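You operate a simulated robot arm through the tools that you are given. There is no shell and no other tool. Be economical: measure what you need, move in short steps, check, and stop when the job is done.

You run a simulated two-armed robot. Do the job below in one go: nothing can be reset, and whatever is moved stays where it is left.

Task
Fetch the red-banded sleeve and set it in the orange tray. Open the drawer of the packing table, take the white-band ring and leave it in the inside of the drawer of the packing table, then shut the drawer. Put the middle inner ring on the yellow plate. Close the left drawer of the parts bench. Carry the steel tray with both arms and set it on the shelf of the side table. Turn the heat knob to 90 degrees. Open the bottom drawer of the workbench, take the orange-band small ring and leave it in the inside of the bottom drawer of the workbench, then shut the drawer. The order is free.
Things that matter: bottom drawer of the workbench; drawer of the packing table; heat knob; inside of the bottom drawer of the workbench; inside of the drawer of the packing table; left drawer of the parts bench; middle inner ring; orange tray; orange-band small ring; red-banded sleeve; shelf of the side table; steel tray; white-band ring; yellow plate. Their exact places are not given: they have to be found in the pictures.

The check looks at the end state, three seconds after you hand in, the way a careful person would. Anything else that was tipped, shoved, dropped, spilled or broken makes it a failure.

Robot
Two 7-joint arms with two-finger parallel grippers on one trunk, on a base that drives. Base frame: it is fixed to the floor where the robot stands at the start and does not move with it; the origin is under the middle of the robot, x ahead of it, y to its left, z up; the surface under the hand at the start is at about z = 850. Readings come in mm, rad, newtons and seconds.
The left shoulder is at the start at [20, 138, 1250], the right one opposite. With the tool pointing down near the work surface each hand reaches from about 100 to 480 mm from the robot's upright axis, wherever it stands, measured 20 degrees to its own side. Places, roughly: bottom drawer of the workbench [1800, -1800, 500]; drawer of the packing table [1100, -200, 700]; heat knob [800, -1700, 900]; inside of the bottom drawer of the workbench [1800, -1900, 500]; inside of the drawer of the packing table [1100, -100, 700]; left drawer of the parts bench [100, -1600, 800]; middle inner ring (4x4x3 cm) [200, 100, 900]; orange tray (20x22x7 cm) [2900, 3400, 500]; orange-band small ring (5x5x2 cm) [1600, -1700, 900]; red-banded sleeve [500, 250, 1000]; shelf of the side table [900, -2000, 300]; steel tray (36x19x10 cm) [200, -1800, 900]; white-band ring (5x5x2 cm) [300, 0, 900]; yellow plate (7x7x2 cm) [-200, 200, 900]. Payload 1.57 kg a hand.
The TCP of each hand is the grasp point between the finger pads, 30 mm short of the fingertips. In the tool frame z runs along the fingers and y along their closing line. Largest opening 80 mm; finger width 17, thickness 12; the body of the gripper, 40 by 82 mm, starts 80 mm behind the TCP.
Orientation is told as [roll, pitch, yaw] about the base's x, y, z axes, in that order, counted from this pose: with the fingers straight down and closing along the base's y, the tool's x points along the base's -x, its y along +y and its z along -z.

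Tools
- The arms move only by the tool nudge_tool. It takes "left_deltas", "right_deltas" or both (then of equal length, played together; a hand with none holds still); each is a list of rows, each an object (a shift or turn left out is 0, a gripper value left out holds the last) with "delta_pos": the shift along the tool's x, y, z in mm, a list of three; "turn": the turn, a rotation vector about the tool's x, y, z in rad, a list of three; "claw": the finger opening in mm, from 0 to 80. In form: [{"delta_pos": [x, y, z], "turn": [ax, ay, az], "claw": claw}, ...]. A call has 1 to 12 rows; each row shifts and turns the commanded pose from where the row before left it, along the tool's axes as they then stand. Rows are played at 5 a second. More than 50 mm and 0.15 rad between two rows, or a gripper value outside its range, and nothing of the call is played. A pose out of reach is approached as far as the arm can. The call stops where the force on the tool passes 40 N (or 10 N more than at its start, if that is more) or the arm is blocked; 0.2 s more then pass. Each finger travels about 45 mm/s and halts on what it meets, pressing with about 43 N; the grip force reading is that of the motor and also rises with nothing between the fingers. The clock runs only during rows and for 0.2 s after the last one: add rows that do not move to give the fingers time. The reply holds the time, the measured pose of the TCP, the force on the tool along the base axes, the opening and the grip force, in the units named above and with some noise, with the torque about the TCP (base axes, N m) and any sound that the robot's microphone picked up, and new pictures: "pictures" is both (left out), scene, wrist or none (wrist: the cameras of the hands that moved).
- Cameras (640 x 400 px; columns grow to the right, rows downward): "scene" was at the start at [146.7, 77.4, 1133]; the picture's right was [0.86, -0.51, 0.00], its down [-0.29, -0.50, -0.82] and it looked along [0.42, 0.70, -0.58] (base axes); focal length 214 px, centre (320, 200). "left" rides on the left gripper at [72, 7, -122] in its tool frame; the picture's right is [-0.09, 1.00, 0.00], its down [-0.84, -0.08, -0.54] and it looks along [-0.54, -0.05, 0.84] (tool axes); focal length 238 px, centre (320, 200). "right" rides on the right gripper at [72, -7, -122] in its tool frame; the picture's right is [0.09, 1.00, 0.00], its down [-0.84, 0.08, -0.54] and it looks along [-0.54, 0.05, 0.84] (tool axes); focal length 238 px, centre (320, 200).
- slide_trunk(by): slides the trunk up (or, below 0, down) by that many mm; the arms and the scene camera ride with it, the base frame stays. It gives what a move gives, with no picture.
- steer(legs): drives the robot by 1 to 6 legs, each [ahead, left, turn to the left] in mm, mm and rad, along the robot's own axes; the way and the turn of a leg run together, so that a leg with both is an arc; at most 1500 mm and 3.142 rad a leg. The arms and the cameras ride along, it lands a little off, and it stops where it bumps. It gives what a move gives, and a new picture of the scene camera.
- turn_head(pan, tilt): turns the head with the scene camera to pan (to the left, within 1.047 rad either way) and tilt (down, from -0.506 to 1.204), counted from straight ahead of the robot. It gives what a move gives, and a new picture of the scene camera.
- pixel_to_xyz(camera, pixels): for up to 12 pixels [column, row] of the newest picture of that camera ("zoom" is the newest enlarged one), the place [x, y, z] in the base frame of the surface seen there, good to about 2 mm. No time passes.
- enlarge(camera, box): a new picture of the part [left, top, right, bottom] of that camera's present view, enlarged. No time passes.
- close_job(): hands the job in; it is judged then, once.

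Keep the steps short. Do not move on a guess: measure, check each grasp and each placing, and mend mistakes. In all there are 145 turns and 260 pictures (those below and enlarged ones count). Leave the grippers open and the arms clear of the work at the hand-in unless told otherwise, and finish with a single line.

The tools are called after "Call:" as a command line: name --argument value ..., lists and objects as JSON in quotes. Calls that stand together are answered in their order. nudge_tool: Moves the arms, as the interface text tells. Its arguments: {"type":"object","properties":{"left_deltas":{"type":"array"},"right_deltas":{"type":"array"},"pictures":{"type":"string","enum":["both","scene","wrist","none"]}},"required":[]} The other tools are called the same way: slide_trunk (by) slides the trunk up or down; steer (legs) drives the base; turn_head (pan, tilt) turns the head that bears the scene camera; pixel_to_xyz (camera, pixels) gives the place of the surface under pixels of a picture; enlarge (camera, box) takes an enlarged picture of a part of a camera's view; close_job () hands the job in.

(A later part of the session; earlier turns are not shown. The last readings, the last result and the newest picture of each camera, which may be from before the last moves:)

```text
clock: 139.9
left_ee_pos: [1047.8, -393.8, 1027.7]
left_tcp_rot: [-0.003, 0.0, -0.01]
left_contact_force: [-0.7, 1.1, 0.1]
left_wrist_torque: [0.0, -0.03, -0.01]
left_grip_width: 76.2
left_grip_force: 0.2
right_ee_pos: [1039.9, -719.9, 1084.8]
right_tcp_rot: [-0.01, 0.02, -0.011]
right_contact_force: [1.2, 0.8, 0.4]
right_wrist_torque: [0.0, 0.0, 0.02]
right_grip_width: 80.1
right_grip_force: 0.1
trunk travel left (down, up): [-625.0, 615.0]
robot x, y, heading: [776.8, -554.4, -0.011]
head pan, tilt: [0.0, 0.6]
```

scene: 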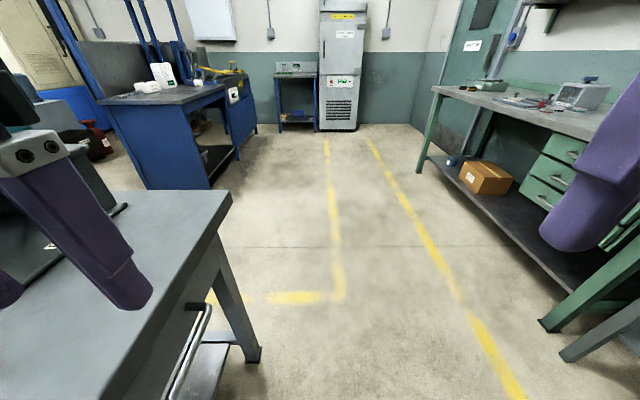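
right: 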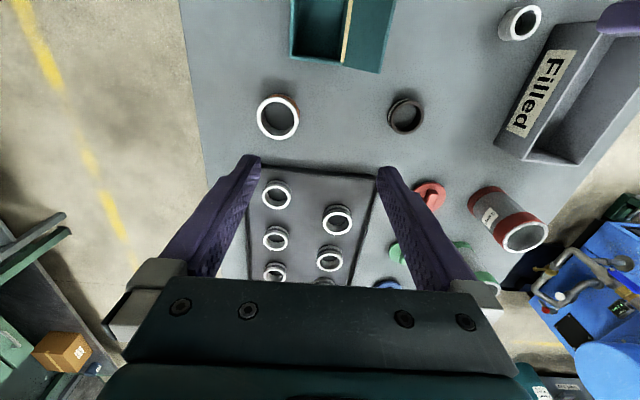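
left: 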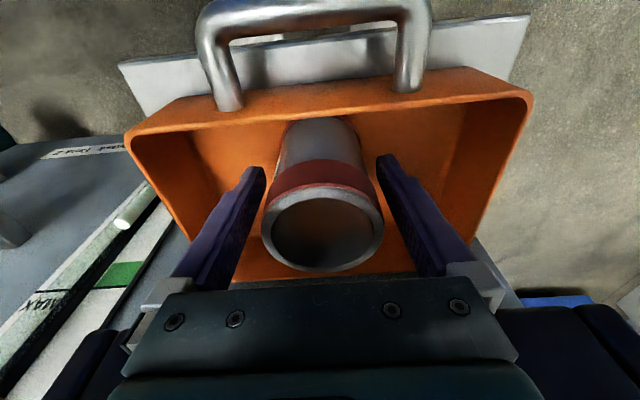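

Move the left hand out from the table, tilt it 0.7 rad toward the drawer, narrow the claw to 34, then lower the trunk.

Call:
nudge_tool --left_deltas '[{"delta_pos": [-33, -35, 0], "claw": 34}, {"delta_pos": [-32, -35, 0]}, {"turn": [-0.14, 0, 0]}, {"turn": [-0.14, 0, 0]}, {"turn": [-0.14, 0, 0]}, {"turn": [-0.14, 0, 0]}, {"turn": [-0.14, 0, 0]}]' --pictures "none"

Call:
slide_trunk --by -140

Call:
turn_head --pan 0.5 --tilt 0.9

Call:
enlarge --camera "left" --box '[0, 0, 640, 400]'

```text
clock: 141.5
left_ee_pos: [1111.3, -463.6, 1028.4]
left_tcp_rot: [0.698, 0.001, -0.01]
left_contact_force: [-0.4, 0.1, 0.5]
left_wrist_torque: [0.0, -0.02, 0.01]
left_grip_width: 33.9
left_grip_force: 0.0
right_ee_pos: [1040.3, -719.4, 1085.0]
right_tcp_rot: [-0.011, 0.022, -0.01]
right_contact_force: [-0.5, 0.8, 0.0]
right_wrist_torque: [-0.03, -0.03, -0.02]
right_grip_width: 80.1
right_grip_force: 0.2
trunk travel left (down, up): [-625.0, 615.0]
robot x, y, heading: [775.4, -555.8, -0.008]
head pan, tilt: [0.0, 0.6]
```

```text
clock: 143.2
left_ee_pos: [1110.8, -464.6, 887.4]
left_tcp_rot: [0.699, -0.001, -0.011]
left_contact_force: [0.3, -0.5, 0.5]
left_wrist_torque: [-0.04, 0.0, -0.03]
left_grip_width: 34.0
left_grip_force: 0.2
right_ee_pos: [1041.7, -719.2, 945.1]
right_tcp_rot: [-0.012, 0.021, -0.012]
right_contact_force: [0.6, 0.9, 0.3]
right_wrist_torque: [0.02, 0.01, 0.0]
right_grip_width: 79.9
right_grip_force: 0.0
trunk travel left (down, up): [-485.0, 755.0]
robot x, y, heading: [776.6, -557.2, -0.009]
head pan, tilt: [0.0, 0.6]
```

```text
clock: 144.1
left_ee_pos: [1110.6, -464.9, 888.0]
left_tcp_rot: [0.697, 0.001, -0.01]
left_contact_force: [-0.2, -0.3, 0.7]
left_wrist_torque: [0.01, -0.01, -0.03]
left_grip_width: 34.0
left_grip_force: 0.0
right_ee_pos: [1040.2, -719.5, 946.3]
right_tcp_rot: [-0.01, 0.02, -0.011]
right_contact_force: [0.0, 0.9, -1.0]
right_wrist_torque: [-0.01, 0.0, -0.01]
right_grip_width: 80.0
right_grip_force: 0.1
trunk travel left (down, up): [-485.0, 755.0]
robot x, y, heading: [776.6, -552.1, -0.011]
head pan, tilt: [0.499, 0.901]
```

scene: 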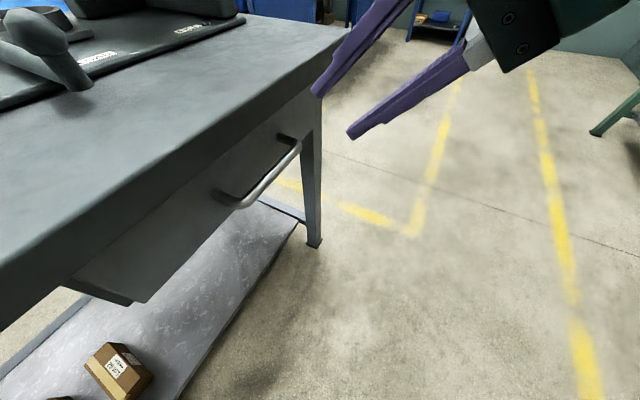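

```text
1.00 times, centred on (320, 200) of left (not enlarged: the box is as wide or as high as the picture)
```

zoom: 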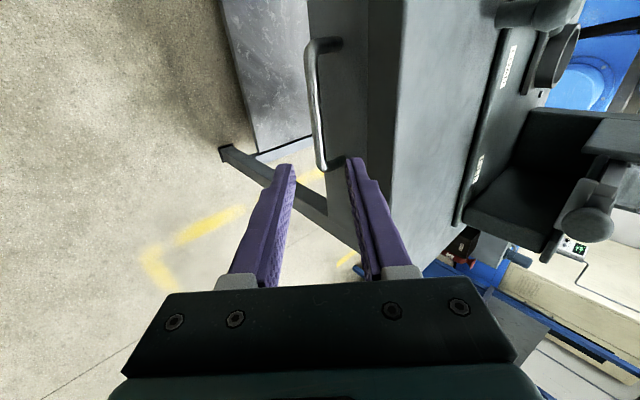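

Refine bar geometry from this nearer view: bar along (240..300, 200..145) in the scene; and table underside edge.

Call:
pixel_to_xyz --camera "scene" --pixels '[[245, 198], [270, 176], [293, 152], [262, 180], [300, 100], [210, 170], [150, 285], [300, 70], [225, 188]]'

Call:
pixel_to_xyz --camera "zoom" --pixels '[[312, 80], [317, 120], [321, 150], [350, 100], [380, 100]]'

```text
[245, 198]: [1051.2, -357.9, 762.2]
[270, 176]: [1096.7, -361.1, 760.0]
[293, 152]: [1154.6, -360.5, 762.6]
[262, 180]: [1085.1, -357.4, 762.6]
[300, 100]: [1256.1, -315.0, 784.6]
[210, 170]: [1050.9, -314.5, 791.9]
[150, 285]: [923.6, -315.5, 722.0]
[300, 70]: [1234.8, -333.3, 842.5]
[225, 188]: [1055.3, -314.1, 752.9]
```

```text
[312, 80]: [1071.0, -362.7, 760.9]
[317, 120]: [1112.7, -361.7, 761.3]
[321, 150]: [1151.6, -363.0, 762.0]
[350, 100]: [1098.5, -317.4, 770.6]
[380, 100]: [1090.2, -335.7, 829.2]
```

The hand's axis points right at the bar: 162 mm to go. Advance 120 first.

Call:
nudge_tool --left_deltas '[{"delta_pos": [0, -1, 40]}, {"delta_pos": [0, 0, 40]}, {"delta_pos": [0, 0, 40]}]' --pictures "both"

```text
clock: 144.9
left_ee_pos: [1112.2, -385.1, 793.1]
left_tcp_rot: [0.698, 0.0, -0.01]
left_contact_force: [-0.2, -0.2, 0.9]
left_wrist_torque: [-0.01, 0.01, -0.03]
left_grip_width: 33.9
left_grip_force: 0.0
right_ee_pos: [1040.1, -719.7, 945.2]
right_tcp_rot: [-0.01, 0.021, -0.011]
right_contact_force: [-0.3, -0.1, 0.3]
right_wrist_torque: [0.03, -0.01, 0.05]
right_grip_width: 80.0
right_grip_force: 0.1
trunk travel left (down, up): [-485.0, 755.0]
robot x, y, heading: [774.3, -553.2, -0.009]
head pan, tilt: [0.499, 0.901]
```

scene: 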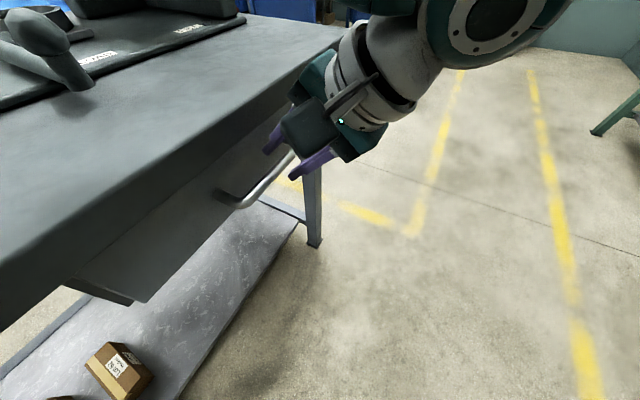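
left: 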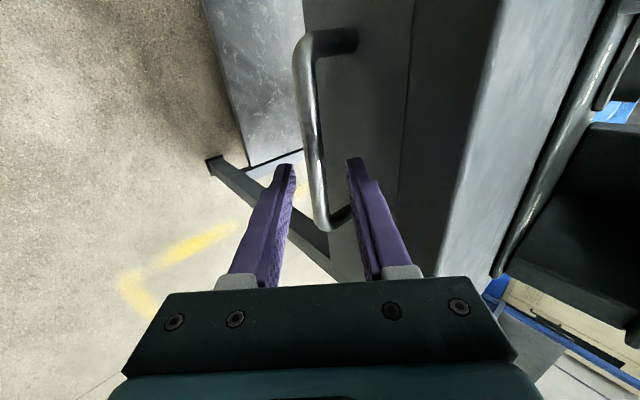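

The bar lies between the fingers. Advance 36 and close.

Call:
nudge_tool --left_deltas '[{"delta_pos": [0, 0, 18]}, {"delta_pos": [0, 0, 18]}, {"claw": 5}, {"claw": 5}, {"claw": 5}, {"claw": 5}]' --pictures "both"

```text
clock: 146.3
left_ee_pos: [1111.2, -365.2, 764.2]
left_tcp_rot: [0.692, -0.001, -0.01]
left_contact_force: [3.8, -5.1, -19.9]
left_wrist_torque: [-0.22, -0.61, 0.15]
left_grip_width: 14.7
left_grip_force: 31.2
right_ee_pos: [1040.1, -721.8, 945.4]
right_tcp_rot: [-0.014, 0.024, -0.009]
right_contact_force: [-0.4, -0.2, 0.1]
right_wrist_torque: [-0.01, 0.02, 0.0]
right_grip_width: 80.1
right_grip_force: 0.1
trunk travel left (down, up): [-485.0, 755.0]
robot x, y, heading: [776.3, -553.3, -0.011]
head pan, tilt: [0.499, 0.901]
```

scene: 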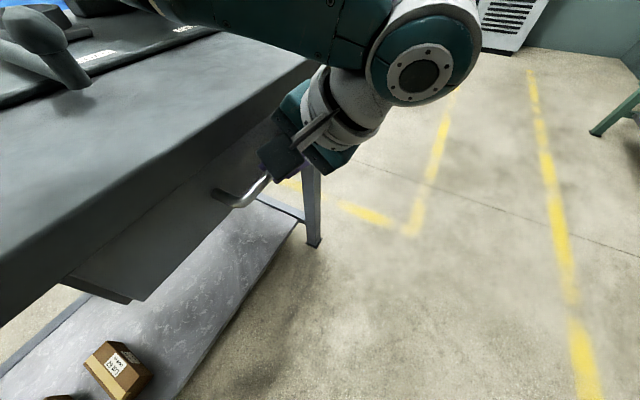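
left: 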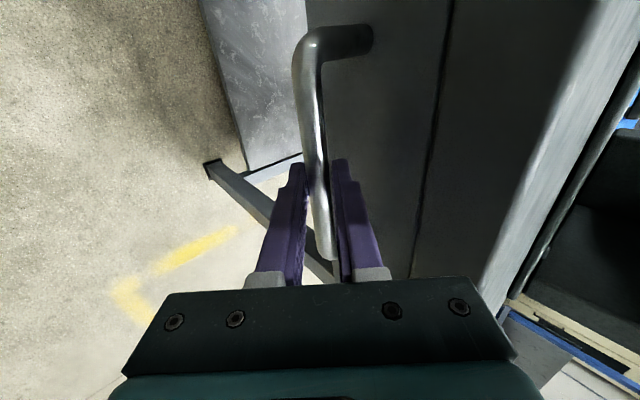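

Gripped (14.7 mm). Pull along −y, 100 mm.

Call:
nudge_tool --left_deltas '[{"delta_pos": [0, -7.7, -6.4]}, {"delta_pos": [0, -11.5, -9.6]}, {"delta_pos": [0, -15.3, -12.9]}, {"delta_pos": [0, -15.3, -12.9]}, {"delta_pos": [0, -15.3, -12.9]}, {"delta_pos": [0, -11.5, -9.6]}]' --pictures "scene"

```text
clock: 147.7
left_ee_pos: [1110.2, -465.4, 768.4]
left_tcp_rot: [0.696, 0.0, -0.011]
left_contact_force: [6.3, -1.5, -19.6]
left_wrist_torque: [-0.2, -0.28, 0.54]
left_grip_width: 15.1
left_grip_force: 30.8
right_ee_pos: [1039.8, -720.4, 945.4]
right_tcp_rot: [-0.01, 0.021, -0.01]
right_contact_force: [0.3, 0.4, -0.4]
right_wrist_torque: [-0.01, -0.01, 0.02]
right_grip_width: 79.9
right_grip_force: 0.1
trunk travel left (down, up): [-485.0, 755.0]
robot x, y, heading: [784.1, -554.7, -0.011]
head pan, tilt: [0.499, 0.901]
```

scene: 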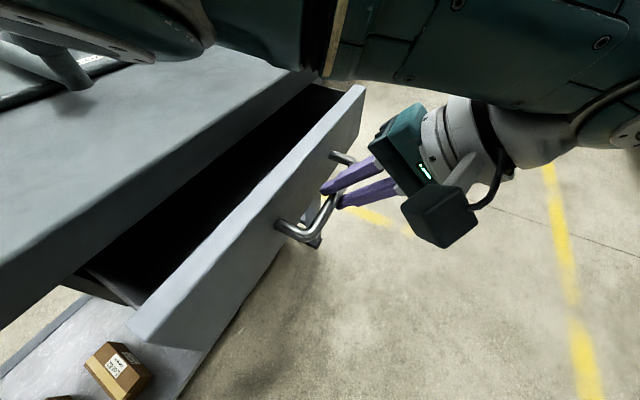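

The drawer opens. Pull 110 more by driving sideways.

Call:
steer --legs '[[0, -110, 0]]'

```text
clock: 148.9
left_ee_pos: [1110.2, -571.1, 769.5]
left_tcp_rot: [0.698, 0.0, -0.011]
left_contact_force: [3.2, 0.5, -6.3]
left_wrist_torque: [-0.07, -0.63, 0.11]
left_grip_width: 15.0
left_grip_force: 30.5
right_ee_pos: [1039.9, -827.1, 946.4]
right_tcp_rot: [-0.012, 0.02, -0.01]
right_contact_force: [0.7, 0.4, 0.5]
right_wrist_torque: [0.0, 0.0, -0.01]
right_grip_width: 80.2
right_grip_force: 0.0
trunk travel left (down, up): [-485.0, 755.0]
robot x, y, heading: [774.3, -663.2, -0.009]
head pan, tilt: [0.499, 0.901]
```

scene: 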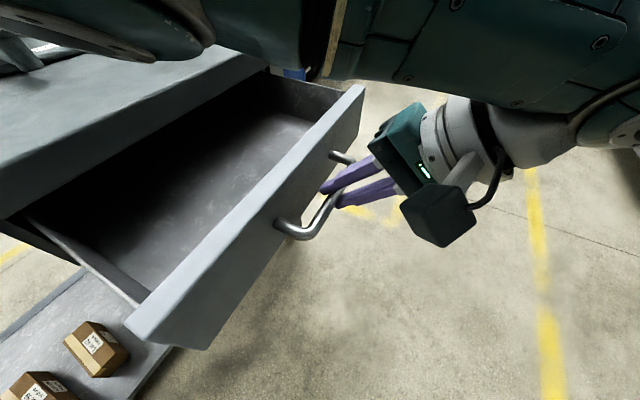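

Open about 205 mm. Measure the inside, then release and back out.

Call:
pixel_to_xyz --camera "scene" --pixels '[[200, 180], [250, 140], [150, 230], [300, 100], [355, 95], [160, 330], [215, 210], [290, 90]]'

Call:
nudge_tool --left_deltas '[{"claw": 36}, {}, {"delta_pos": [0, 0, -40]}, {"delta_pos": [0, 0, -40]}, {"delta_pos": [0, 0, -45]}, {"delta_pos": [0, 0, -45]}]' --pictures "scene"

```text
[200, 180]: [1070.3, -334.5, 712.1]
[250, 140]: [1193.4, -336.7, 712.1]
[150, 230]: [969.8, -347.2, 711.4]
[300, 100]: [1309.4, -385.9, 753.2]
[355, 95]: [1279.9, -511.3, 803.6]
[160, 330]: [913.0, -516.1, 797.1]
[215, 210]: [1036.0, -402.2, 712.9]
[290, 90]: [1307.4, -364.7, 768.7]
```

```text
clock: 150.3
left_ee_pos: [1110.0, -635.4, 848.3]
left_tcp_rot: [0.698, -0.004, -0.014]
left_contact_force: [0.5, -0.5, 0.2]
left_wrist_torque: [0.03, -0.01, 0.02]
left_grip_width: 36.1
left_grip_force: 0.1
left hand out of reach, approached as far as the arm can: row 5, 6
right_ee_pos: [1039.1, -827.2, 945.7]
right_tcp_rot: [-0.01, 0.022, -0.01]
right_contact_force: [0.7, -0.3, -0.3]
right_wrist_torque: [0.02, 0.04, 0.03]
right_grip_width: 80.1
right_grip_force: 0.1
trunk travel left (down, up): [-485.0, 755.0]
robot x, y, heading: [778.1, -659.0, -0.006]
head pan, tilt: [0.499, 0.901]
```

scene: 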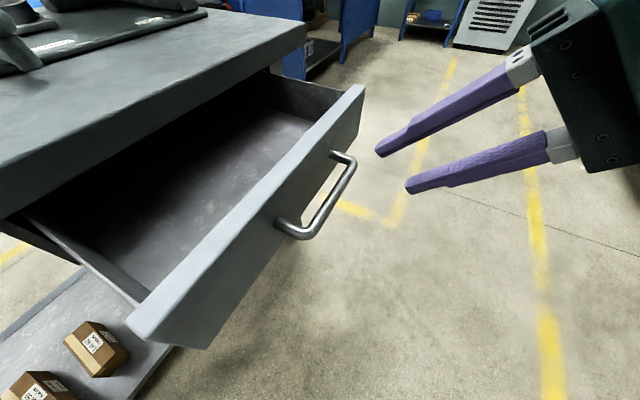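

Floor of the drawer is z≈712, interior y −505…−333. Now raise the trunk, level the hand, and drive to the white-band ring.

Call:
slide_trunk --by 140

Call:
nudge_tool --left_deltas '[{"turn": [0.14, 0, 0], "claw": 70}, {"turn": [0.14, 0, 0]}, {"turn": [0.14, 0, 0]}, {"turn": [0.14, 0, 0]}, {"turn": [0.138, 0, 0]}, {"delta_pos": [-6, 39, -20]}, {"delta_pos": [-6, 39, -20]}, {"delta_pos": [-6, 39, -20]}]' --pictures "none"

Call:
steer --legs '[[-778, 490, 0]]'

Call:
enlarge --camera "left" --box '[0, 0, 640, 400]'

```text
clock: 151.9
left_ee_pos: [1110.6, -636.0, 987.8]
left_tcp_rot: [0.699, 0.0, -0.011]
left_contact_force: [0.7, -1.1, -0.7]
left_wrist_torque: [0.03, 0.03, -0.03]
left_grip_width: 36.0
left_grip_force: 0.1
right_ee_pos: [1039.0, -826.6, 1086.7]
right_tcp_rot: [-0.012, 0.022, -0.012]
right_contact_force: [-0.7, 0.7, -0.6]
right_wrist_torque: [0.0, 0.02, -0.01]
right_grip_width: 80.0
right_grip_force: 0.0
trunk travel left (down, up): [-625.0, 615.0]
robot x, y, heading: [776.9, -655.5, -0.012]
head pan, tilt: [0.499, 0.901]
```

```text
clock: 153.7
left_ee_pos: [1130.6, -516.7, 1047.2]
left_tcp_rot: [0.0, -0.001, -0.011]
left_contact_force: [-0.4, 0.3, -0.5]
left_wrist_torque: [-0.01, 0.02, 0.02]
left_grip_width: 70.0
left_grip_force: 0.0
right_ee_pos: [1039.6, -827.5, 1086.4]
right_tcp_rot: [-0.01, 0.022, -0.01]
right_contact_force: [1.2, 0.5, 0.6]
right_wrist_torque: [0.03, -0.01, -0.02]
right_grip_width: 80.0
right_grip_force: 0.0
trunk travel left (down, up): [-625.0, 615.0]
robot x, y, heading: [773.8, -660.1, -0.009]
head pan, tilt: [0.499, 0.901]
```

```text
clock: 158.6
left_ee_pos: [357.4, -21.8, 1048.6]
left_tcp_rot: [0.001, -0.002, -0.004]
left_contact_force: [-0.4, -0.4, -0.3]
left_wrist_torque: [0.01, 0.01, 0.02]
left_grip_width: 70.1
left_grip_force: 0.0
right_ee_pos: [268.1, -332.2, 1086.3]
right_tcp_rot: [-0.012, 0.023, -0.002]
right_contact_force: [0.2, -0.4, 0.0]
right_wrist_torque: [-0.02, 0.03, 0.0]
right_grip_width: 80.0
right_grip_force: 0.1
trunk travel left (down, up): [-625.0, 615.0]
robot x, y, heading: [4.8, -166.3, -0.0]
head pan, tilt: [0.499, 0.901]
```

scene: 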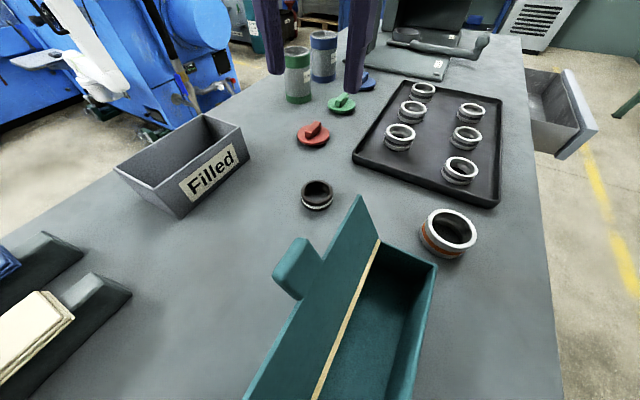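

```text
1.00 times, centred on (320, 200) of left (not enlarged: the box is as wide or as high as the picture)
```

zoom: 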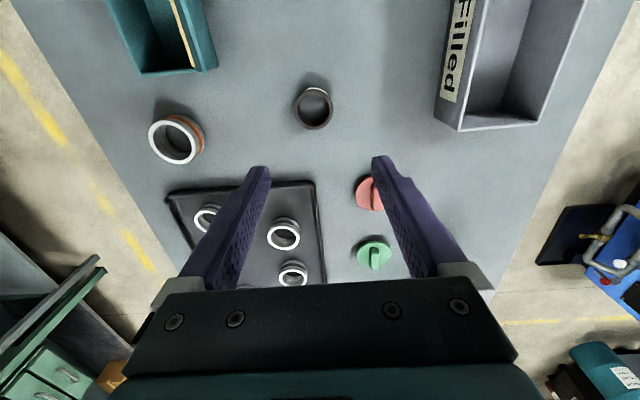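

The ring is at (313,108) in the wrist view. Measure its rim.

Call:
pixel_to_xyz --camera "zoom" --pixels '[[298, 110], [331, 110], [314, 127], [314, 92], [314, 108]]'

Call:
pixel_to_xyz --camera "scene" --pixels '[[302, 190], [332, 189], [318, 182], [318, 202], [360, 200], [300, 250]]'

```text
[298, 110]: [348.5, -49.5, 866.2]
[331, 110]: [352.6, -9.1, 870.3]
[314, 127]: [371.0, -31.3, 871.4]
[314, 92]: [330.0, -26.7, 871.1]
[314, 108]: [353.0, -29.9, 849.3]
```

```text
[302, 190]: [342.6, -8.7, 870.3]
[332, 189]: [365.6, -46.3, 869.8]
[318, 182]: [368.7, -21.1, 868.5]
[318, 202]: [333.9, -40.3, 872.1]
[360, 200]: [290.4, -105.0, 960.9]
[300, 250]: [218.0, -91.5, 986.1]
```

Ring centre (350.5,−29), top 871. Position and descend to 884, then close.

Call:
nudge_tool --left_deltas '[{"delta_pos": [7, -7.5, 0]}, {"delta_pos": [0, 0, 45]}, {"delta_pos": [0, 0, 45]}, {"delta_pos": [0, 0, 45]}, {"delta_pos": [0, 0, 20]}, {"delta_pos": [0, 0, 9.5]}, {"claw": 25}, {"claw": 25}, {"claw": 25}, {"claw": 25}]' --pictures "wrist"

```text
clock: 160.8
left_ee_pos: [349.5, -31.3, 883.9]
left_tcp_rot: [-0.001, -0.001, -0.005]
left_contact_force: [-0.9, 0.5, 0.4]
left_wrist_torque: [-0.03, -0.01, -0.01]
left_grip_width: 46.3
left_grip_force: 37.2
right_ee_pos: [268.7, -331.8, 1085.4]
right_tcp_rot: [-0.01, 0.022, 0.0]
right_contact_force: [0.9, -0.2, -0.7]
right_wrist_torque: [-0.01, 0.03, 0.0]
right_grip_width: 79.9
right_grip_force: 0.0
trunk travel left (down, up): [-625.0, 615.0]
robot x, y, heading: [7.1, -167.3, 0.001]
head pan, tilt: [0.499, 0.901]
```

left: 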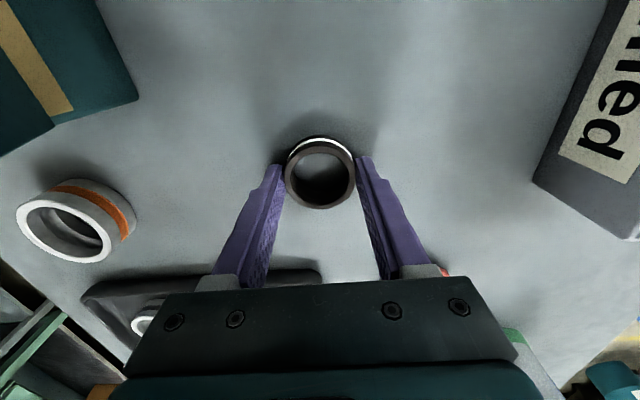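

Held (46.3 mm). Lift and drive over the open drawer.

Call:
nudge_tool --left_deltas '[{"delta_pos": [0, 0, -40]}, {"delta_pos": [0, 0, -45]}, {"delta_pos": [0, 0, -45]}, {"delta_pos": [0, 0, -20]}]' --pictures "none"

Call:
steer --legs '[[764, -394, 0]]'

Call:
enlarge --camera "left" --box '[0, 0, 640, 400]'

```text
clock: 161.8
left_ee_pos: [348.8, -30.2, 1034.6]
left_tcp_rot: [-0.003, -0.001, -0.003]
left_contact_force: [-0.6, 1.1, -0.7]
left_wrist_torque: [0.01, -0.02, 0.0]
left_grip_width: 45.8
left_grip_force: 43.0
right_ee_pos: [268.5, -332.6, 1084.5]
right_tcp_rot: [-0.01, 0.023, -0.001]
right_contact_force: [0.3, -0.1, -0.2]
right_wrist_torque: [-0.01, 0.03, -0.01]
right_grip_width: 79.8
right_grip_force: 0.1
trunk travel left (down, up): [-625.0, 615.0]
robot x, y, heading: [3.5, -167.0, -0.004]
head pan, tilt: [0.499, 0.901]
```

```text
clock: 166.3
left_ee_pos: [1111.8, -429.0, 1034.1]
left_tcp_rot: [0.001, -0.004, -0.01]
left_contact_force: [-0.5, -1.1, -1.0]
left_wrist_torque: [-0.01, 0.03, 0.0]
left_grip_width: 45.7
left_grip_force: 43.4
right_ee_pos: [1028.6, -731.1, 1085.4]
right_tcp_rot: [-0.011, 0.021, -0.008]
right_contact_force: [0.4, 0.1, -0.5]
right_wrist_torque: [-0.01, 0.01, 0.0]
right_grip_width: 80.2
right_grip_force: 0.0
trunk travel left (down, up): [-625.0, 615.0]
robot x, y, heading: [766.9, -567.6, -0.009]
head pan, tilt: [0.499, 0.901]
```

scene: 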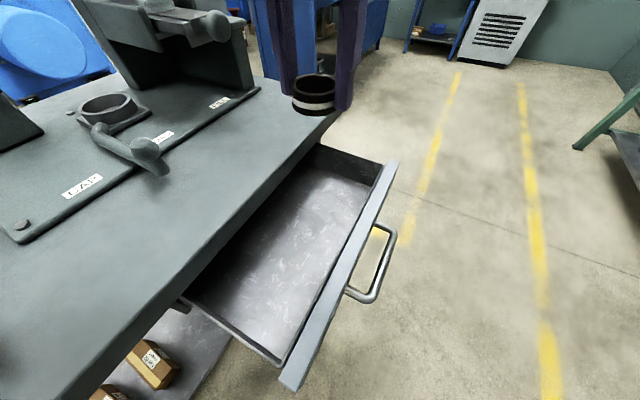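

```text
1.00 times, centred on (320, 200) of left (not enlarged: the box is as wide or as high as the picture)
```

zoom: 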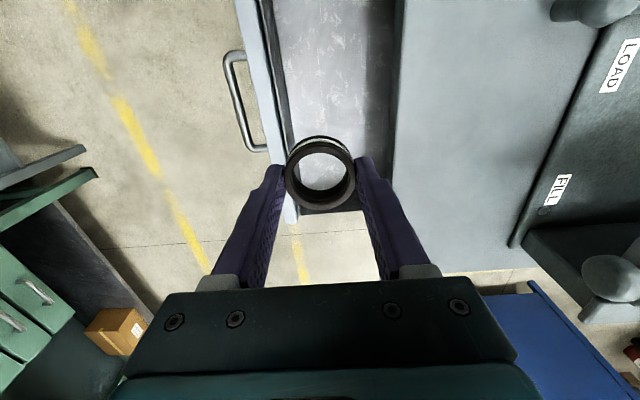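

Over the opening. Lower the trunk 140, then descend into the drawer.

Call:
slide_trunk --by -140

Call:
nudge_tool --left_deltas '[{"delta_pos": [0, 4, 40]}, {"delta_pos": [0, 0, 40]}, {"delta_pos": [0, 0, 40]}, {"delta_pos": [0, 0, 18]}, {"delta_pos": [0, 0, 7]}]' --pictures "both"

```text
clock: 168.0
left_ee_pos: [1112.3, -428.6, 893.9]
left_tcp_rot: [0.0, -0.003, -0.007]
left_contact_force: [-0.3, -0.2, -1.3]
left_wrist_torque: [-0.01, 0.0, -0.01]
left_grip_width: 46.0
left_grip_force: 43.5
right_ee_pos: [1029.0, -731.4, 945.9]
right_tcp_rot: [-0.01, 0.022, -0.008]
right_contact_force: [0.2, 0.4, -0.1]
right_wrist_torque: [0.02, 0.02, -0.06]
right_grip_width: 79.9
right_grip_force: 0.0
trunk travel left (down, up): [-485.0, 755.0]
robot x, y, heading: [767.0, -566.3, -0.009]
head pan, tilt: [0.499, 0.901]
```

```text
clock: 169.2
left_ee_pos: [1110.9, -426.1, 747.7]
left_tcp_rot: [0.001, -0.002, -0.009]
left_contact_force: [0.0, -0.1, -0.7]
left_wrist_torque: [-0.02, 0.01, -0.01]
left_grip_width: 45.7
left_grip_force: 43.2
right_ee_pos: [1029.1, -730.8, 946.0]
right_tcp_rot: [-0.014, 0.02, -0.007]
right_contact_force: [-0.5, 0.1, 0.9]
right_wrist_torque: [-0.02, -0.01, -0.01]
right_grip_width: 79.9
right_grip_force: 0.0
trunk travel left (down, up): [-485.0, 755.0]
robot x, y, heading: [767.4, -562.5, -0.009]
head pan, tilt: [0.499, 0.901]
```

scene: 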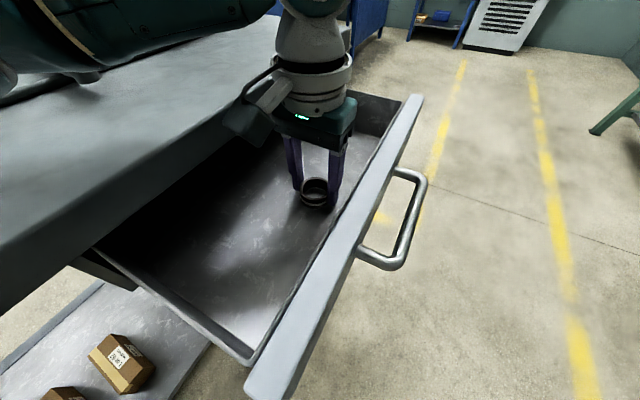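
left: 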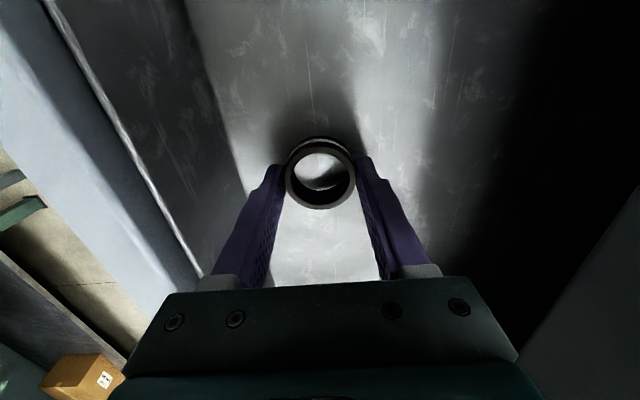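

Lower 1.5 mm, release, rise; then drive right so the hand stands outside the drawer front.

Call:
nudge_tool --left_deltas '[{"delta_pos": [0, 0, 1.5]}, {"claw": 62}, {}, {"delta_pos": [0, 0, -40]}, {"delta_pos": [0, 0, -40]}, {"delta_pos": [0, 0, -40]}, {"delta_pos": [0, 0, -35]}]' --pictures "wrist"

Call:
steer --legs '[[0, -200, 0]]'

```text
clock: 170.8
left_ee_pos: [1111.9, -426.1, 903.9]
left_tcp_rot: [0.002, -0.002, -0.008]
left_contact_force: [0.0, 0.0, 0.6]
left_wrist_torque: [-0.01, 0.0, 0.0]
left_grip_width: 62.2
left_grip_force: 0.1
right_ee_pos: [1028.3, -730.8, 945.8]
right_tcp_rot: [-0.01, 0.022, -0.006]
right_contact_force: [-0.1, 0.4, -0.8]
right_wrist_torque: [0.02, 0.04, -0.01]
right_grip_width: 80.1
right_grip_force: 0.1
trunk travel left (down, up): [-485.0, 755.0]
robot x, y, heading: [766.6, -563.8, -0.007]
head pan, tilt: [0.499, 0.901]
```

left: 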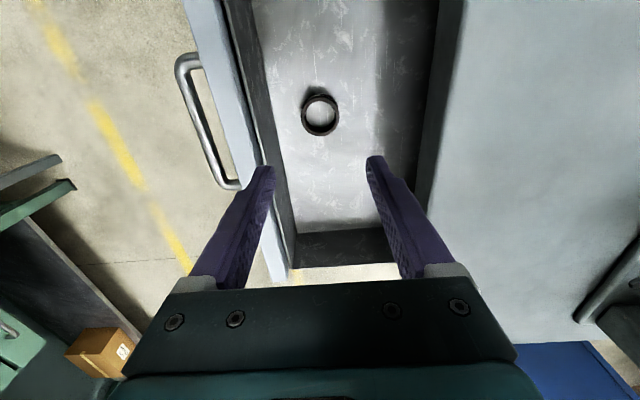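

```text
clock: 172.4
left_ee_pos: [1109.9, -623.4, 901.3]
left_tcp_rot: [0.0, -0.002, -0.002]
left_contact_force: [-0.9, 1.2, 0.3]
left_wrist_torque: [-0.01, 0.03, -0.03]
left_grip_width: 62.1
left_grip_force: 0.1
right_ee_pos: [1028.4, -928.4, 945.0]
right_tcp_rot: [-0.012, 0.023, -0.001]
right_contact_force: [0.0, 0.9, -0.2]
right_wrist_torque: [0.01, -0.01, 0.0]
right_grip_width: 79.9
right_grip_force: 0.0
trunk travel left (down, up): [-485.0, 755.0]
robot x, y, heading: [765.3, -762.5, -0.005]
head pan, tilt: [0.499, 0.901]
```

scene: 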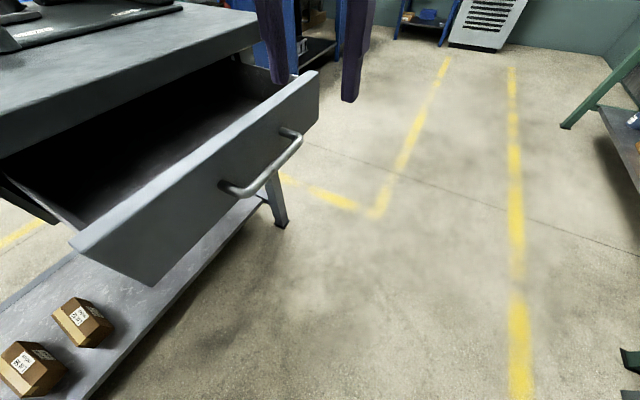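

The ring lies in the drawer. Close the claw, tilt 0.45, lower outside the handle and start pushing.

Call:
nudge_tool --left_deltas '[{"turn": [-0.15, 0, 0], "claw": 0}, {"turn": [-0.15, 0, 0]}, {"turn": [-0.15, 0, 0]}, {"delta_pos": [0, -18.3, 37.8]}, {"delta_pos": [0, -18.3, 37.8]}, {"delta_pos": [0, -18.3, 37.8]}, {"delta_pos": [0, 9, 4.4]}, {"delta_pos": [0, 9, 4.4]}]' --pictures "scene"

```text
clock: 174.2
left_ee_pos: [1110.6, -603.6, 777.6]
left_tcp_rot: [0.451, -0.003, -0.003]
left_contact_force: [0.3, -0.4, -0.1]
left_wrist_torque: [0.01, -0.02, 0.02]
left_grip_width: 0.4
left_grip_force: 21.9
right_ee_pos: [1028.8, -927.4, 945.2]
right_tcp_rot: [-0.01, 0.023, -0.002]
right_contact_force: [0.9, -0.2, 1.1]
right_wrist_torque: [-0.03, -0.01, 0.02]
right_grip_width: 80.0
right_grip_force: 0.0
trunk travel left (down, up): [-485.0, 755.0]
robot x, y, heading: [764.1, -760.1, -0.005]
head pan, tilt: [0.499, 0.901]
```

scene: 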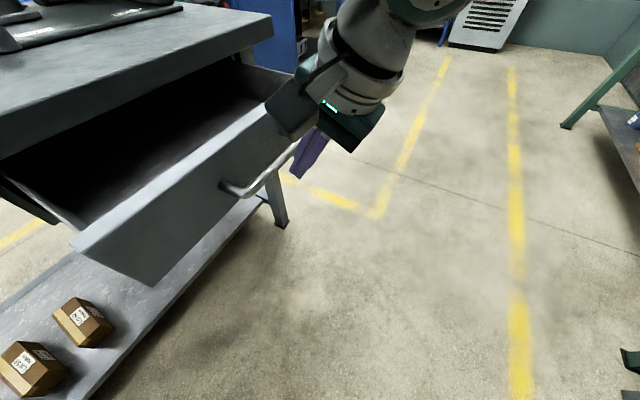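

Aligned at the handle. Push +y 190 mm at moderate pace.

Call:
nudge_tool --left_deltas '[{"delta_pos": [0, 9, 4.4]}, {"delta_pos": [0, 13.5, 6.5]}, {"delta_pos": [0, 16.2, 7.8]}, {"delta_pos": [0, 16.2, 7.8]}, {"delta_pos": [0, 16.2, 7.8]}, {"delta_pos": [0, 16.2, 7.8]}, {"delta_pos": [0, 16.2, 7.8]}, {"delta_pos": [0, 16.2, 7.8]}, {"delta_pos": [0, 16.2, 7.8]}, {"delta_pos": [0, 16.2, 7.8]}, {"delta_pos": [0, 13.5, 6.5]}, {"delta_pos": [0, 9, 4.4]}]' --pictures "scene"

```text
clock: 176.8
left_ee_pos: [1111.0, -408.6, 776.3]
left_tcp_rot: [0.449, -0.003, -0.002]
left_contact_force: [1.1, 0.9, 0.3]
left_wrist_torque: [-0.01, 0.01, 0.0]
left_grip_width: 0.0
left_grip_force: 21.0
right_ee_pos: [1028.8, -927.8, 944.8]
right_tcp_rot: [-0.01, 0.023, -0.002]
right_contact_force: [0.3, -0.1, 0.6]
right_wrist_torque: [-0.01, 0.0, 0.02]
right_grip_width: 80.1
right_grip_force: 0.0
trunk travel left (down, up): [-485.0, 755.0]
robot x, y, heading: [763.3, -762.5, -0.006]
head pan, tilt: [0.499, 0.901]
```

scene: 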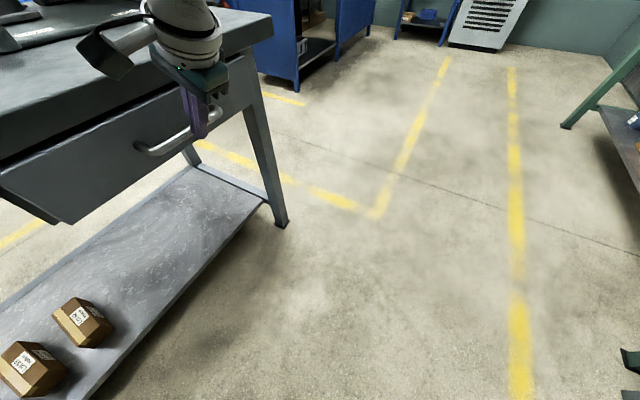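

Nearly in; push on until the stop.

Call:
nudge_tool --left_deltas '[{"delta_pos": [0, 9, 4.4]}, {"delta_pos": [0, 7.2, 3.5]}, {"delta_pos": [0, 4.5, 2.2]}, {"delta_pos": [0, 4.5, 2.2]}, {"delta_pos": [0, 3.6, 1.7]}]' --pictures "none"

Call:
enlarge --camera "scene" --box '[0, 60, 320, 260]'

Call:
pixel_to_xyz --camera "zoom" --pixels '[[140, 230], [440, 90], [250, 160], [300, 180]]'

```text
clock: 178.0
left_ee_pos: [1111.2, -384.2, 775.4]
left_tcp_rot: [0.44, -0.002, -0.008]
left_contact_force: [-4.5, -27.8, 12.9]
left_wrist_torque: [-0.33, 0.17, 0.23]
left_grip_width: 0.0
left_grip_force: 21.1
right_ee_pos: [1028.8, -933.6, 945.9]
right_tcp_rot: [-0.014, 0.022, -0.002]
right_contact_force: [-0.4, 0.0, 0.5]
right_wrist_torque: [0.0, -0.06, 0.0]
right_grip_width: 79.7
right_grip_force: 0.1
trunk travel left (down, up): [-485.0, 755.0]
robot x, y, heading: [766.6, -767.0, -0.004]
head pan, tilt: [0.499, 0.901]
```

```text
2.00 times, centred on (160, 160) of scene
```

zoom: 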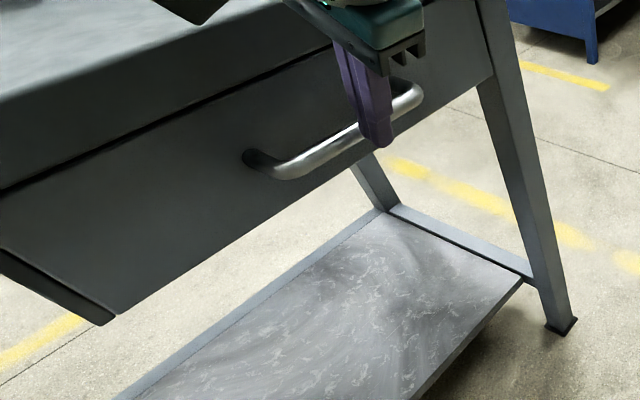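

```text
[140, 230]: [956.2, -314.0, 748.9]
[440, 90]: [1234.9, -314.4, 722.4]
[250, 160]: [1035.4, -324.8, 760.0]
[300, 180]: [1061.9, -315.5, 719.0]
```

The drawer is shut (face at y=−314). Back away, level the hand, raise the trunk, and turn to face the benches.

Call:
nudge_tool --left_deltas '[{"delta_pos": [0, -36, -17]}, {"delta_pos": [0, -36, -17]}, {"delta_pos": [0, 0, -40]}, {"turn": [0.15, 0, 0], "claw": 60}, {"turn": [0.15, 0, 0]}, {"turn": [0.145, 0, 0]}]' --pictures "none"

Call:
slide_trunk --by 140

Call:
turn_head --pan 0 --tilt 0.45

Call:
steer --legs '[[0, -60, 0], [0, 0, -1.565]]'

```text
clock: 179.4
left_ee_pos: [1110.8, -474.1, 812.3]
left_tcp_rot: [0.005, -0.001, -0.003]
left_contact_force: [0.9, 0.2, -0.1]
left_wrist_torque: [-0.01, -0.01, -0.02]
left_grip_width: 59.8
left_grip_force: 0.1
right_ee_pos: [1030.6, -927.0, 946.7]
right_tcp_rot: [-0.009, 0.022, 0.0]
right_contact_force: [0.5, -0.2, -0.2]
right_wrist_torque: [-0.01, 0.02, -0.03]
right_grip_width: 80.1
right_grip_force: 0.0
trunk travel left (down, up): [-485.0, 755.0]
robot x, y, heading: [764.8, -760.0, -0.003]
head pan, tilt: [0.499, 0.901]
```

```text
clock: 181.0
left_ee_pos: [1112.5, -474.5, 952.0]
left_tcp_rot: [0.004, -0.003, -0.002]
left_contact_force: [0.2, 0.0, -0.1]
left_wrist_torque: [-0.03, 0.01, -0.01]
left_grip_width: 60.1
left_grip_force: 0.0
right_ee_pos: [1028.9, -927.4, 1086.1]
right_tcp_rot: [-0.009, 0.023, -0.001]
right_contact_force: [-0.2, 0.1, -0.2]
right_wrist_torque: [0.03, -0.04, 0.02]
right_grip_width: 79.9
right_grip_force: 0.0
trunk travel left (down, up): [-625.0, 615.0]
robot x, y, heading: [761.6, -763.4, -0.003]
head pan, tilt: [0.499, 0.901]
```

```text
clock: 182.0
left_ee_pos: [1110.7, -474.9, 952.4]
left_tcp_rot: [0.004, -0.001, -0.001]
left_contact_force: [0.5, 0.0, 0.3]
left_wrist_torque: [-0.01, 0.01, 0.01]
left_grip_width: 60.0
left_grip_force: 0.1
right_ee_pos: [1028.5, -928.3, 1085.7]
right_tcp_rot: [-0.011, 0.022, -0.002]
right_contact_force: [0.0, 0.0, 0.6]
right_wrist_torque: [0.02, 0.03, 0.04]
right_grip_width: 79.9
right_grip_force: 0.1
trunk travel left (down, up): [-625.0, 615.0]
robot x, y, heading: [763.9, -767.1, -0.001]
head pan, tilt: [0.0, 0.45]
```

scene: 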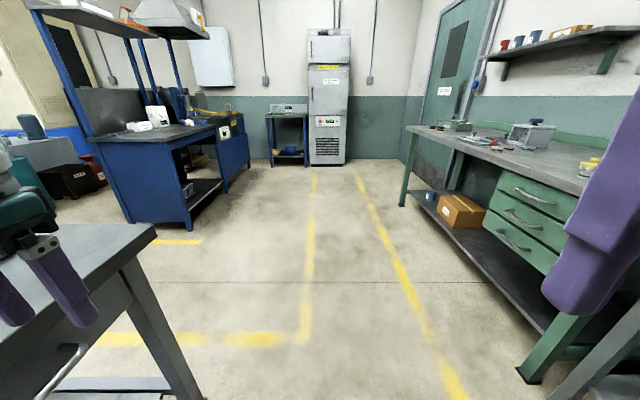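

```text
clock: 186.7
left_ee_pos: [1058.8, -1164.4, 953.1]
left_tcp_rot: [0.004, -0.002, -1.56]
left_contact_force: [0.0, 0.4, 0.0]
left_wrist_torque: [-0.03, -0.01, 0.0]
left_grip_width: 59.9
left_grip_force: 0.0
right_ee_pos: [604.4, -1088.4, 1085.8]
right_tcp_rot: [-0.011, 0.025, -1.556]
right_contact_force: [0.1, -0.4, 0.5]
right_wrist_torque: [-0.01, 0.0, 0.01]
right_grip_width: 79.9
right_grip_force: 0.0
trunk travel left (down, up): [-625.0, 615.0]
robot x, y, heading: [763.2, -820.2, -1.555]
head pan, tilt: [0.0, 0.45]
```

scene: 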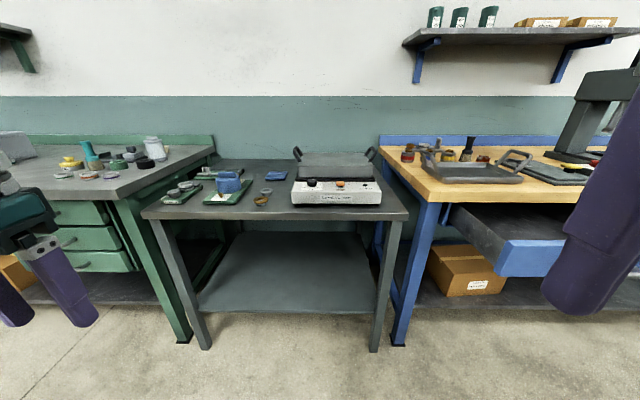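

Here: workbench (left), side table with the hot plate and its knob (311,182) and empty shelf, parts bench (right) with the open blue drawer and the steel tray (475,168). Measure these.

Call:
pixel_to_xyz --camera "scene" --pixels '[[311, 182], [355, 198], [300, 205], [240, 200], [390, 213], [155, 213], [290, 265], [250, 300], [495, 255], [560, 250], [430, 180], [520, 185]]'

Call:
enlarge --camera "scene" --box '[380, 120, 620, 280]'

Call:
enlarge --camera "scene" --box '[270, 130, 430, 230]'

```text
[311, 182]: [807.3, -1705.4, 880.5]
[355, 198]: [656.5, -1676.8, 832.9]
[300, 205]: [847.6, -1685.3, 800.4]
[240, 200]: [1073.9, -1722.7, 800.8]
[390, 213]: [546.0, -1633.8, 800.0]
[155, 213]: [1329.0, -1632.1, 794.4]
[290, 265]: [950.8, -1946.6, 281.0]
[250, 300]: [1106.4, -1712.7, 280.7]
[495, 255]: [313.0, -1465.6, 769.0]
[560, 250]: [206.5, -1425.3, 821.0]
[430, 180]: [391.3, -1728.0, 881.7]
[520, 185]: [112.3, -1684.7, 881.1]
```

```text
2.50 times, centred on (500, 200) of scene
```

zoom: 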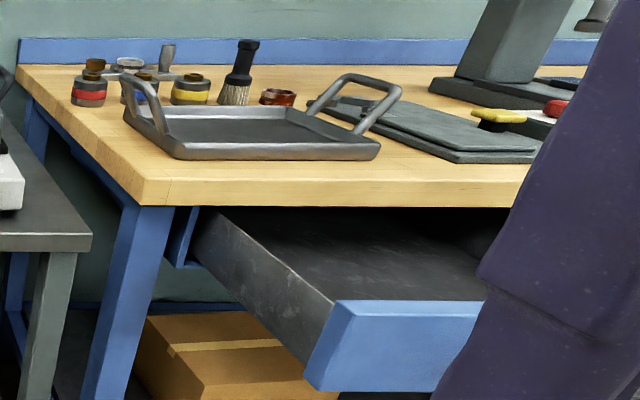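

```text
4.00 times, centred on (350, 180) of scene
```

zoom: 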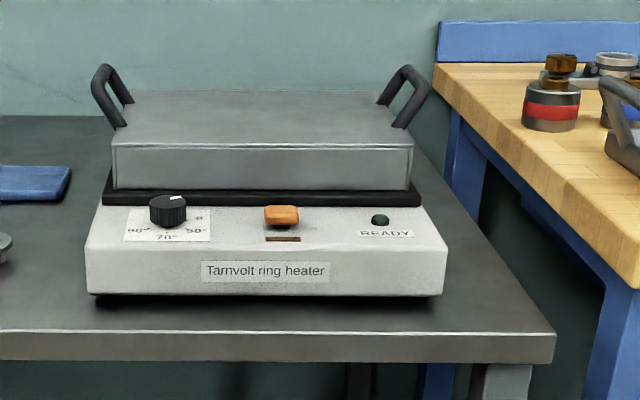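

First the blue drawer. Drive right ~520 to face it.

Call:
steer --legs '[[0, -480, 0]]'

Call:
turn_head --pan 0 --tilt 0.6

```text
clock: 189.6
left_ee_pos: [584.7, -1171.2, 952.1]
left_tcp_rot: [0.005, -0.001, -1.546]
left_contact_force: [-0.3, 0.7, -0.5]
left_wrist_torque: [-0.01, -0.02, -0.01]
left_grip_width: 59.7
left_grip_force: 0.0
right_ee_pos: [128.7, -1100.0, 1085.6]
right_tcp_rot: [-0.013, 0.023, -1.543]
right_contact_force: [-0.2, -0.3, -0.1]
right_wrist_torque: [0.0, -0.01, -0.02]
right_grip_width: 79.8
right_grip_force: 0.0
trunk travel left (down, up): [-625.0, 615.0]
robot x, y, heading: [286.6, -827.5, -1.547]
head pan, tilt: [0.0, 0.45]
```

scene: 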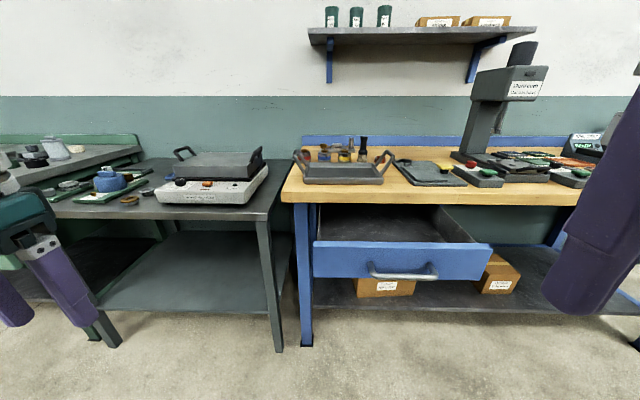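

```text
clock: 190.3
left_ee_pos: [585.4, -1171.8, 952.6]
left_tcp_rot: [0.007, -0.002, -1.547]
left_contact_force: [0.9, 0.1, -0.3]
left_wrist_torque: [-0.03, -0.04, 0.02]
left_grip_width: 60.0
left_grip_force: 0.0
right_ee_pos: [130.4, -1100.9, 1085.1]
right_tcp_rot: [-0.013, 0.023, -1.544]
right_contact_force: [-0.3, -0.8, 0.9]
right_wrist_torque: [-0.02, 0.03, -0.01]
right_grip_width: 80.1
right_grip_force: 0.0
trunk travel left (down, up): [-625.0, 615.0]
robot x, y, heading: [287.3, -835.3, -1.547]
head pan, tilt: [0.0, 0.6]
```

scene: 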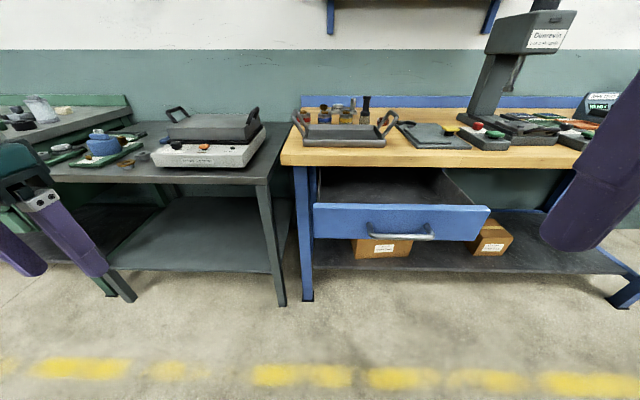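

Measure drawer front (corners 314,205–489,238), handle, bench edge and the steel tray.

Call:
pixel_to_xyz --camera "scene" --pixels '[[316, 222], [487, 220], [400, 236], [400, 215], [400, 207], [440, 160], [300, 158], [330, 190], [310, 145], [385, 145], [300, 130], [390, 125]]'

Call:
enlarge --camera "scene" --box '[270, 90, 430, 190]'

```text
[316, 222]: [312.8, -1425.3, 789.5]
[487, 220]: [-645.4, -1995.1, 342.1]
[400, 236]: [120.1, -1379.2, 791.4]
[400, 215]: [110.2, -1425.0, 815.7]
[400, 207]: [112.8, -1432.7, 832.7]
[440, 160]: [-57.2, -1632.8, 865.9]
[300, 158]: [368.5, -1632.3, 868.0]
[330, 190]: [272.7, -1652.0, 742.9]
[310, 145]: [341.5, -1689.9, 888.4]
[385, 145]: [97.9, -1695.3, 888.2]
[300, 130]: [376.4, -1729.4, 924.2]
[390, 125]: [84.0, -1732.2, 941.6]
```

```text
4.00 times, centred on (350, 140) of scene
```

zoom: 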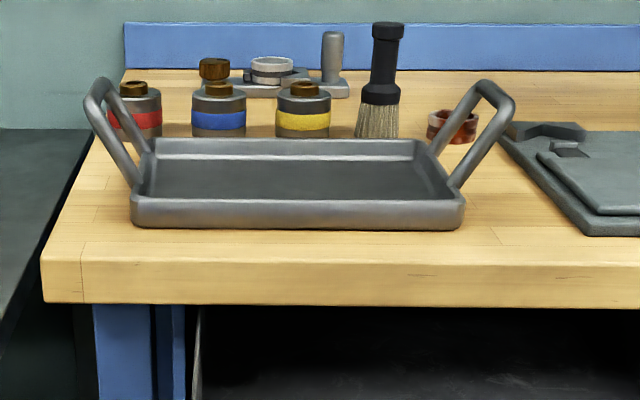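

Drawer front at y=−1425 (x −90…313), handle bar y≈−1379, z≈791; bench edge y=−1632. Push the handle with the right hand. Drive ahead 285 and prepare the hands.

Call:
nudge_tool --left_deltas '[{"delta_pos": [40, 0, -25], "claw": 60}, {"delta_pos": [40, 0, -25]}, {"delta_pos": [20, 0, -25]}]' --right_deltas '[{"delta_pos": [20, 0, 0], "claw": 0}, {"delta_pos": [10, 0, 0]}, {}]' --pictures "none"

Call:
steer --legs '[[285, 0, -0.02]]'

Call:
slide_trunk --by -150

```text
clock: 191.1
left_ee_pos: [583.5, -1069.0, 1027.5]
left_tcp_rot: [0.005, -0.002, -1.547]
left_contact_force: [1.0, 0.3, -0.6]
left_wrist_torque: [0.0, 0.02, -0.01]
left_grip_width: 60.0
left_grip_force: 0.0
right_ee_pos: [127.7, -1068.7, 1081.2]
right_tcp_rot: [-0.018, 0.048, -1.551]
right_contact_force: [0.2, -0.3, -0.3]
right_wrist_torque: [0.0, -0.03, 0.0]
right_grip_width: 9.9
right_grip_force: 0.9
trunk travel left (down, up): [-625.0, 615.0]
robot x, y, heading: [290.7, -833.1, -1.544]
head pan, tilt: [0.0, 0.6]
```

```text
clock: 193.1
left_ee_pos: [583.6, -1364.0, 1027.7]
left_tcp_rot: [0.005, -0.002, -1.567]
left_contact_force: [0.3, 0.2, 0.7]
left_wrist_torque: [0.02, 0.01, 0.03]
left_grip_width: 60.1
left_grip_force: 0.1
right_ee_pos: [128.0, -1353.7, 1081.9]
right_tcp_rot: [-0.021, 0.045, -1.564]
right_contact_force: [1.0, -0.7, 0.3]
right_wrist_torque: [-0.02, 0.01, -0.03]
right_grip_width: 0.3
right_grip_force: 21.6
trunk travel left (down, up): [-625.0, 615.0]
robot x, y, heading: [288.4, -1124.3, -1.569]
head pan, tilt: [0.0, 0.6]
```

scene: 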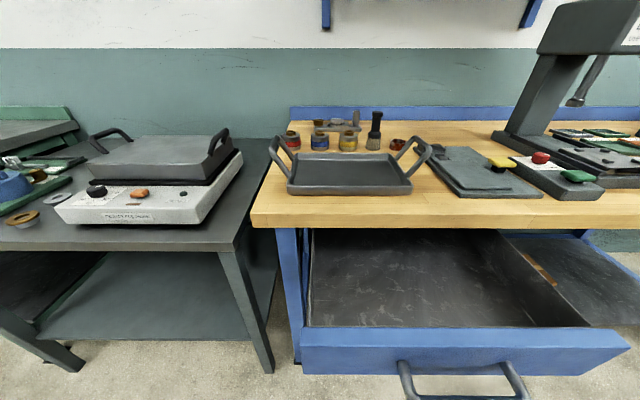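

```text
clock: 194.8
left_ee_pos: [582.6, -1363.6, 878.6]
left_tcp_rot: [0.006, -0.002, -1.565]
left_contact_force: [-0.3, 0.8, -0.5]
left_wrist_torque: [-0.03, -0.01, -0.02]
left_grip_width: 59.8
left_grip_force: 0.0
right_ee_pos: [127.5, -1352.5, 932.2]
right_tcp_rot: [-0.02, 0.044, -1.563]
right_contact_force: [-1.1, -0.2, -0.6]
right_wrist_torque: [0.02, 0.02, -0.02]
right_grip_width: 0.1
right_grip_force: 21.2
trunk travel left (down, up): [-475.0, 765.0]
robot x, y, heading: [291.5, -1123.5, -1.568]
head pan, tilt: [0.0, 0.6]
```

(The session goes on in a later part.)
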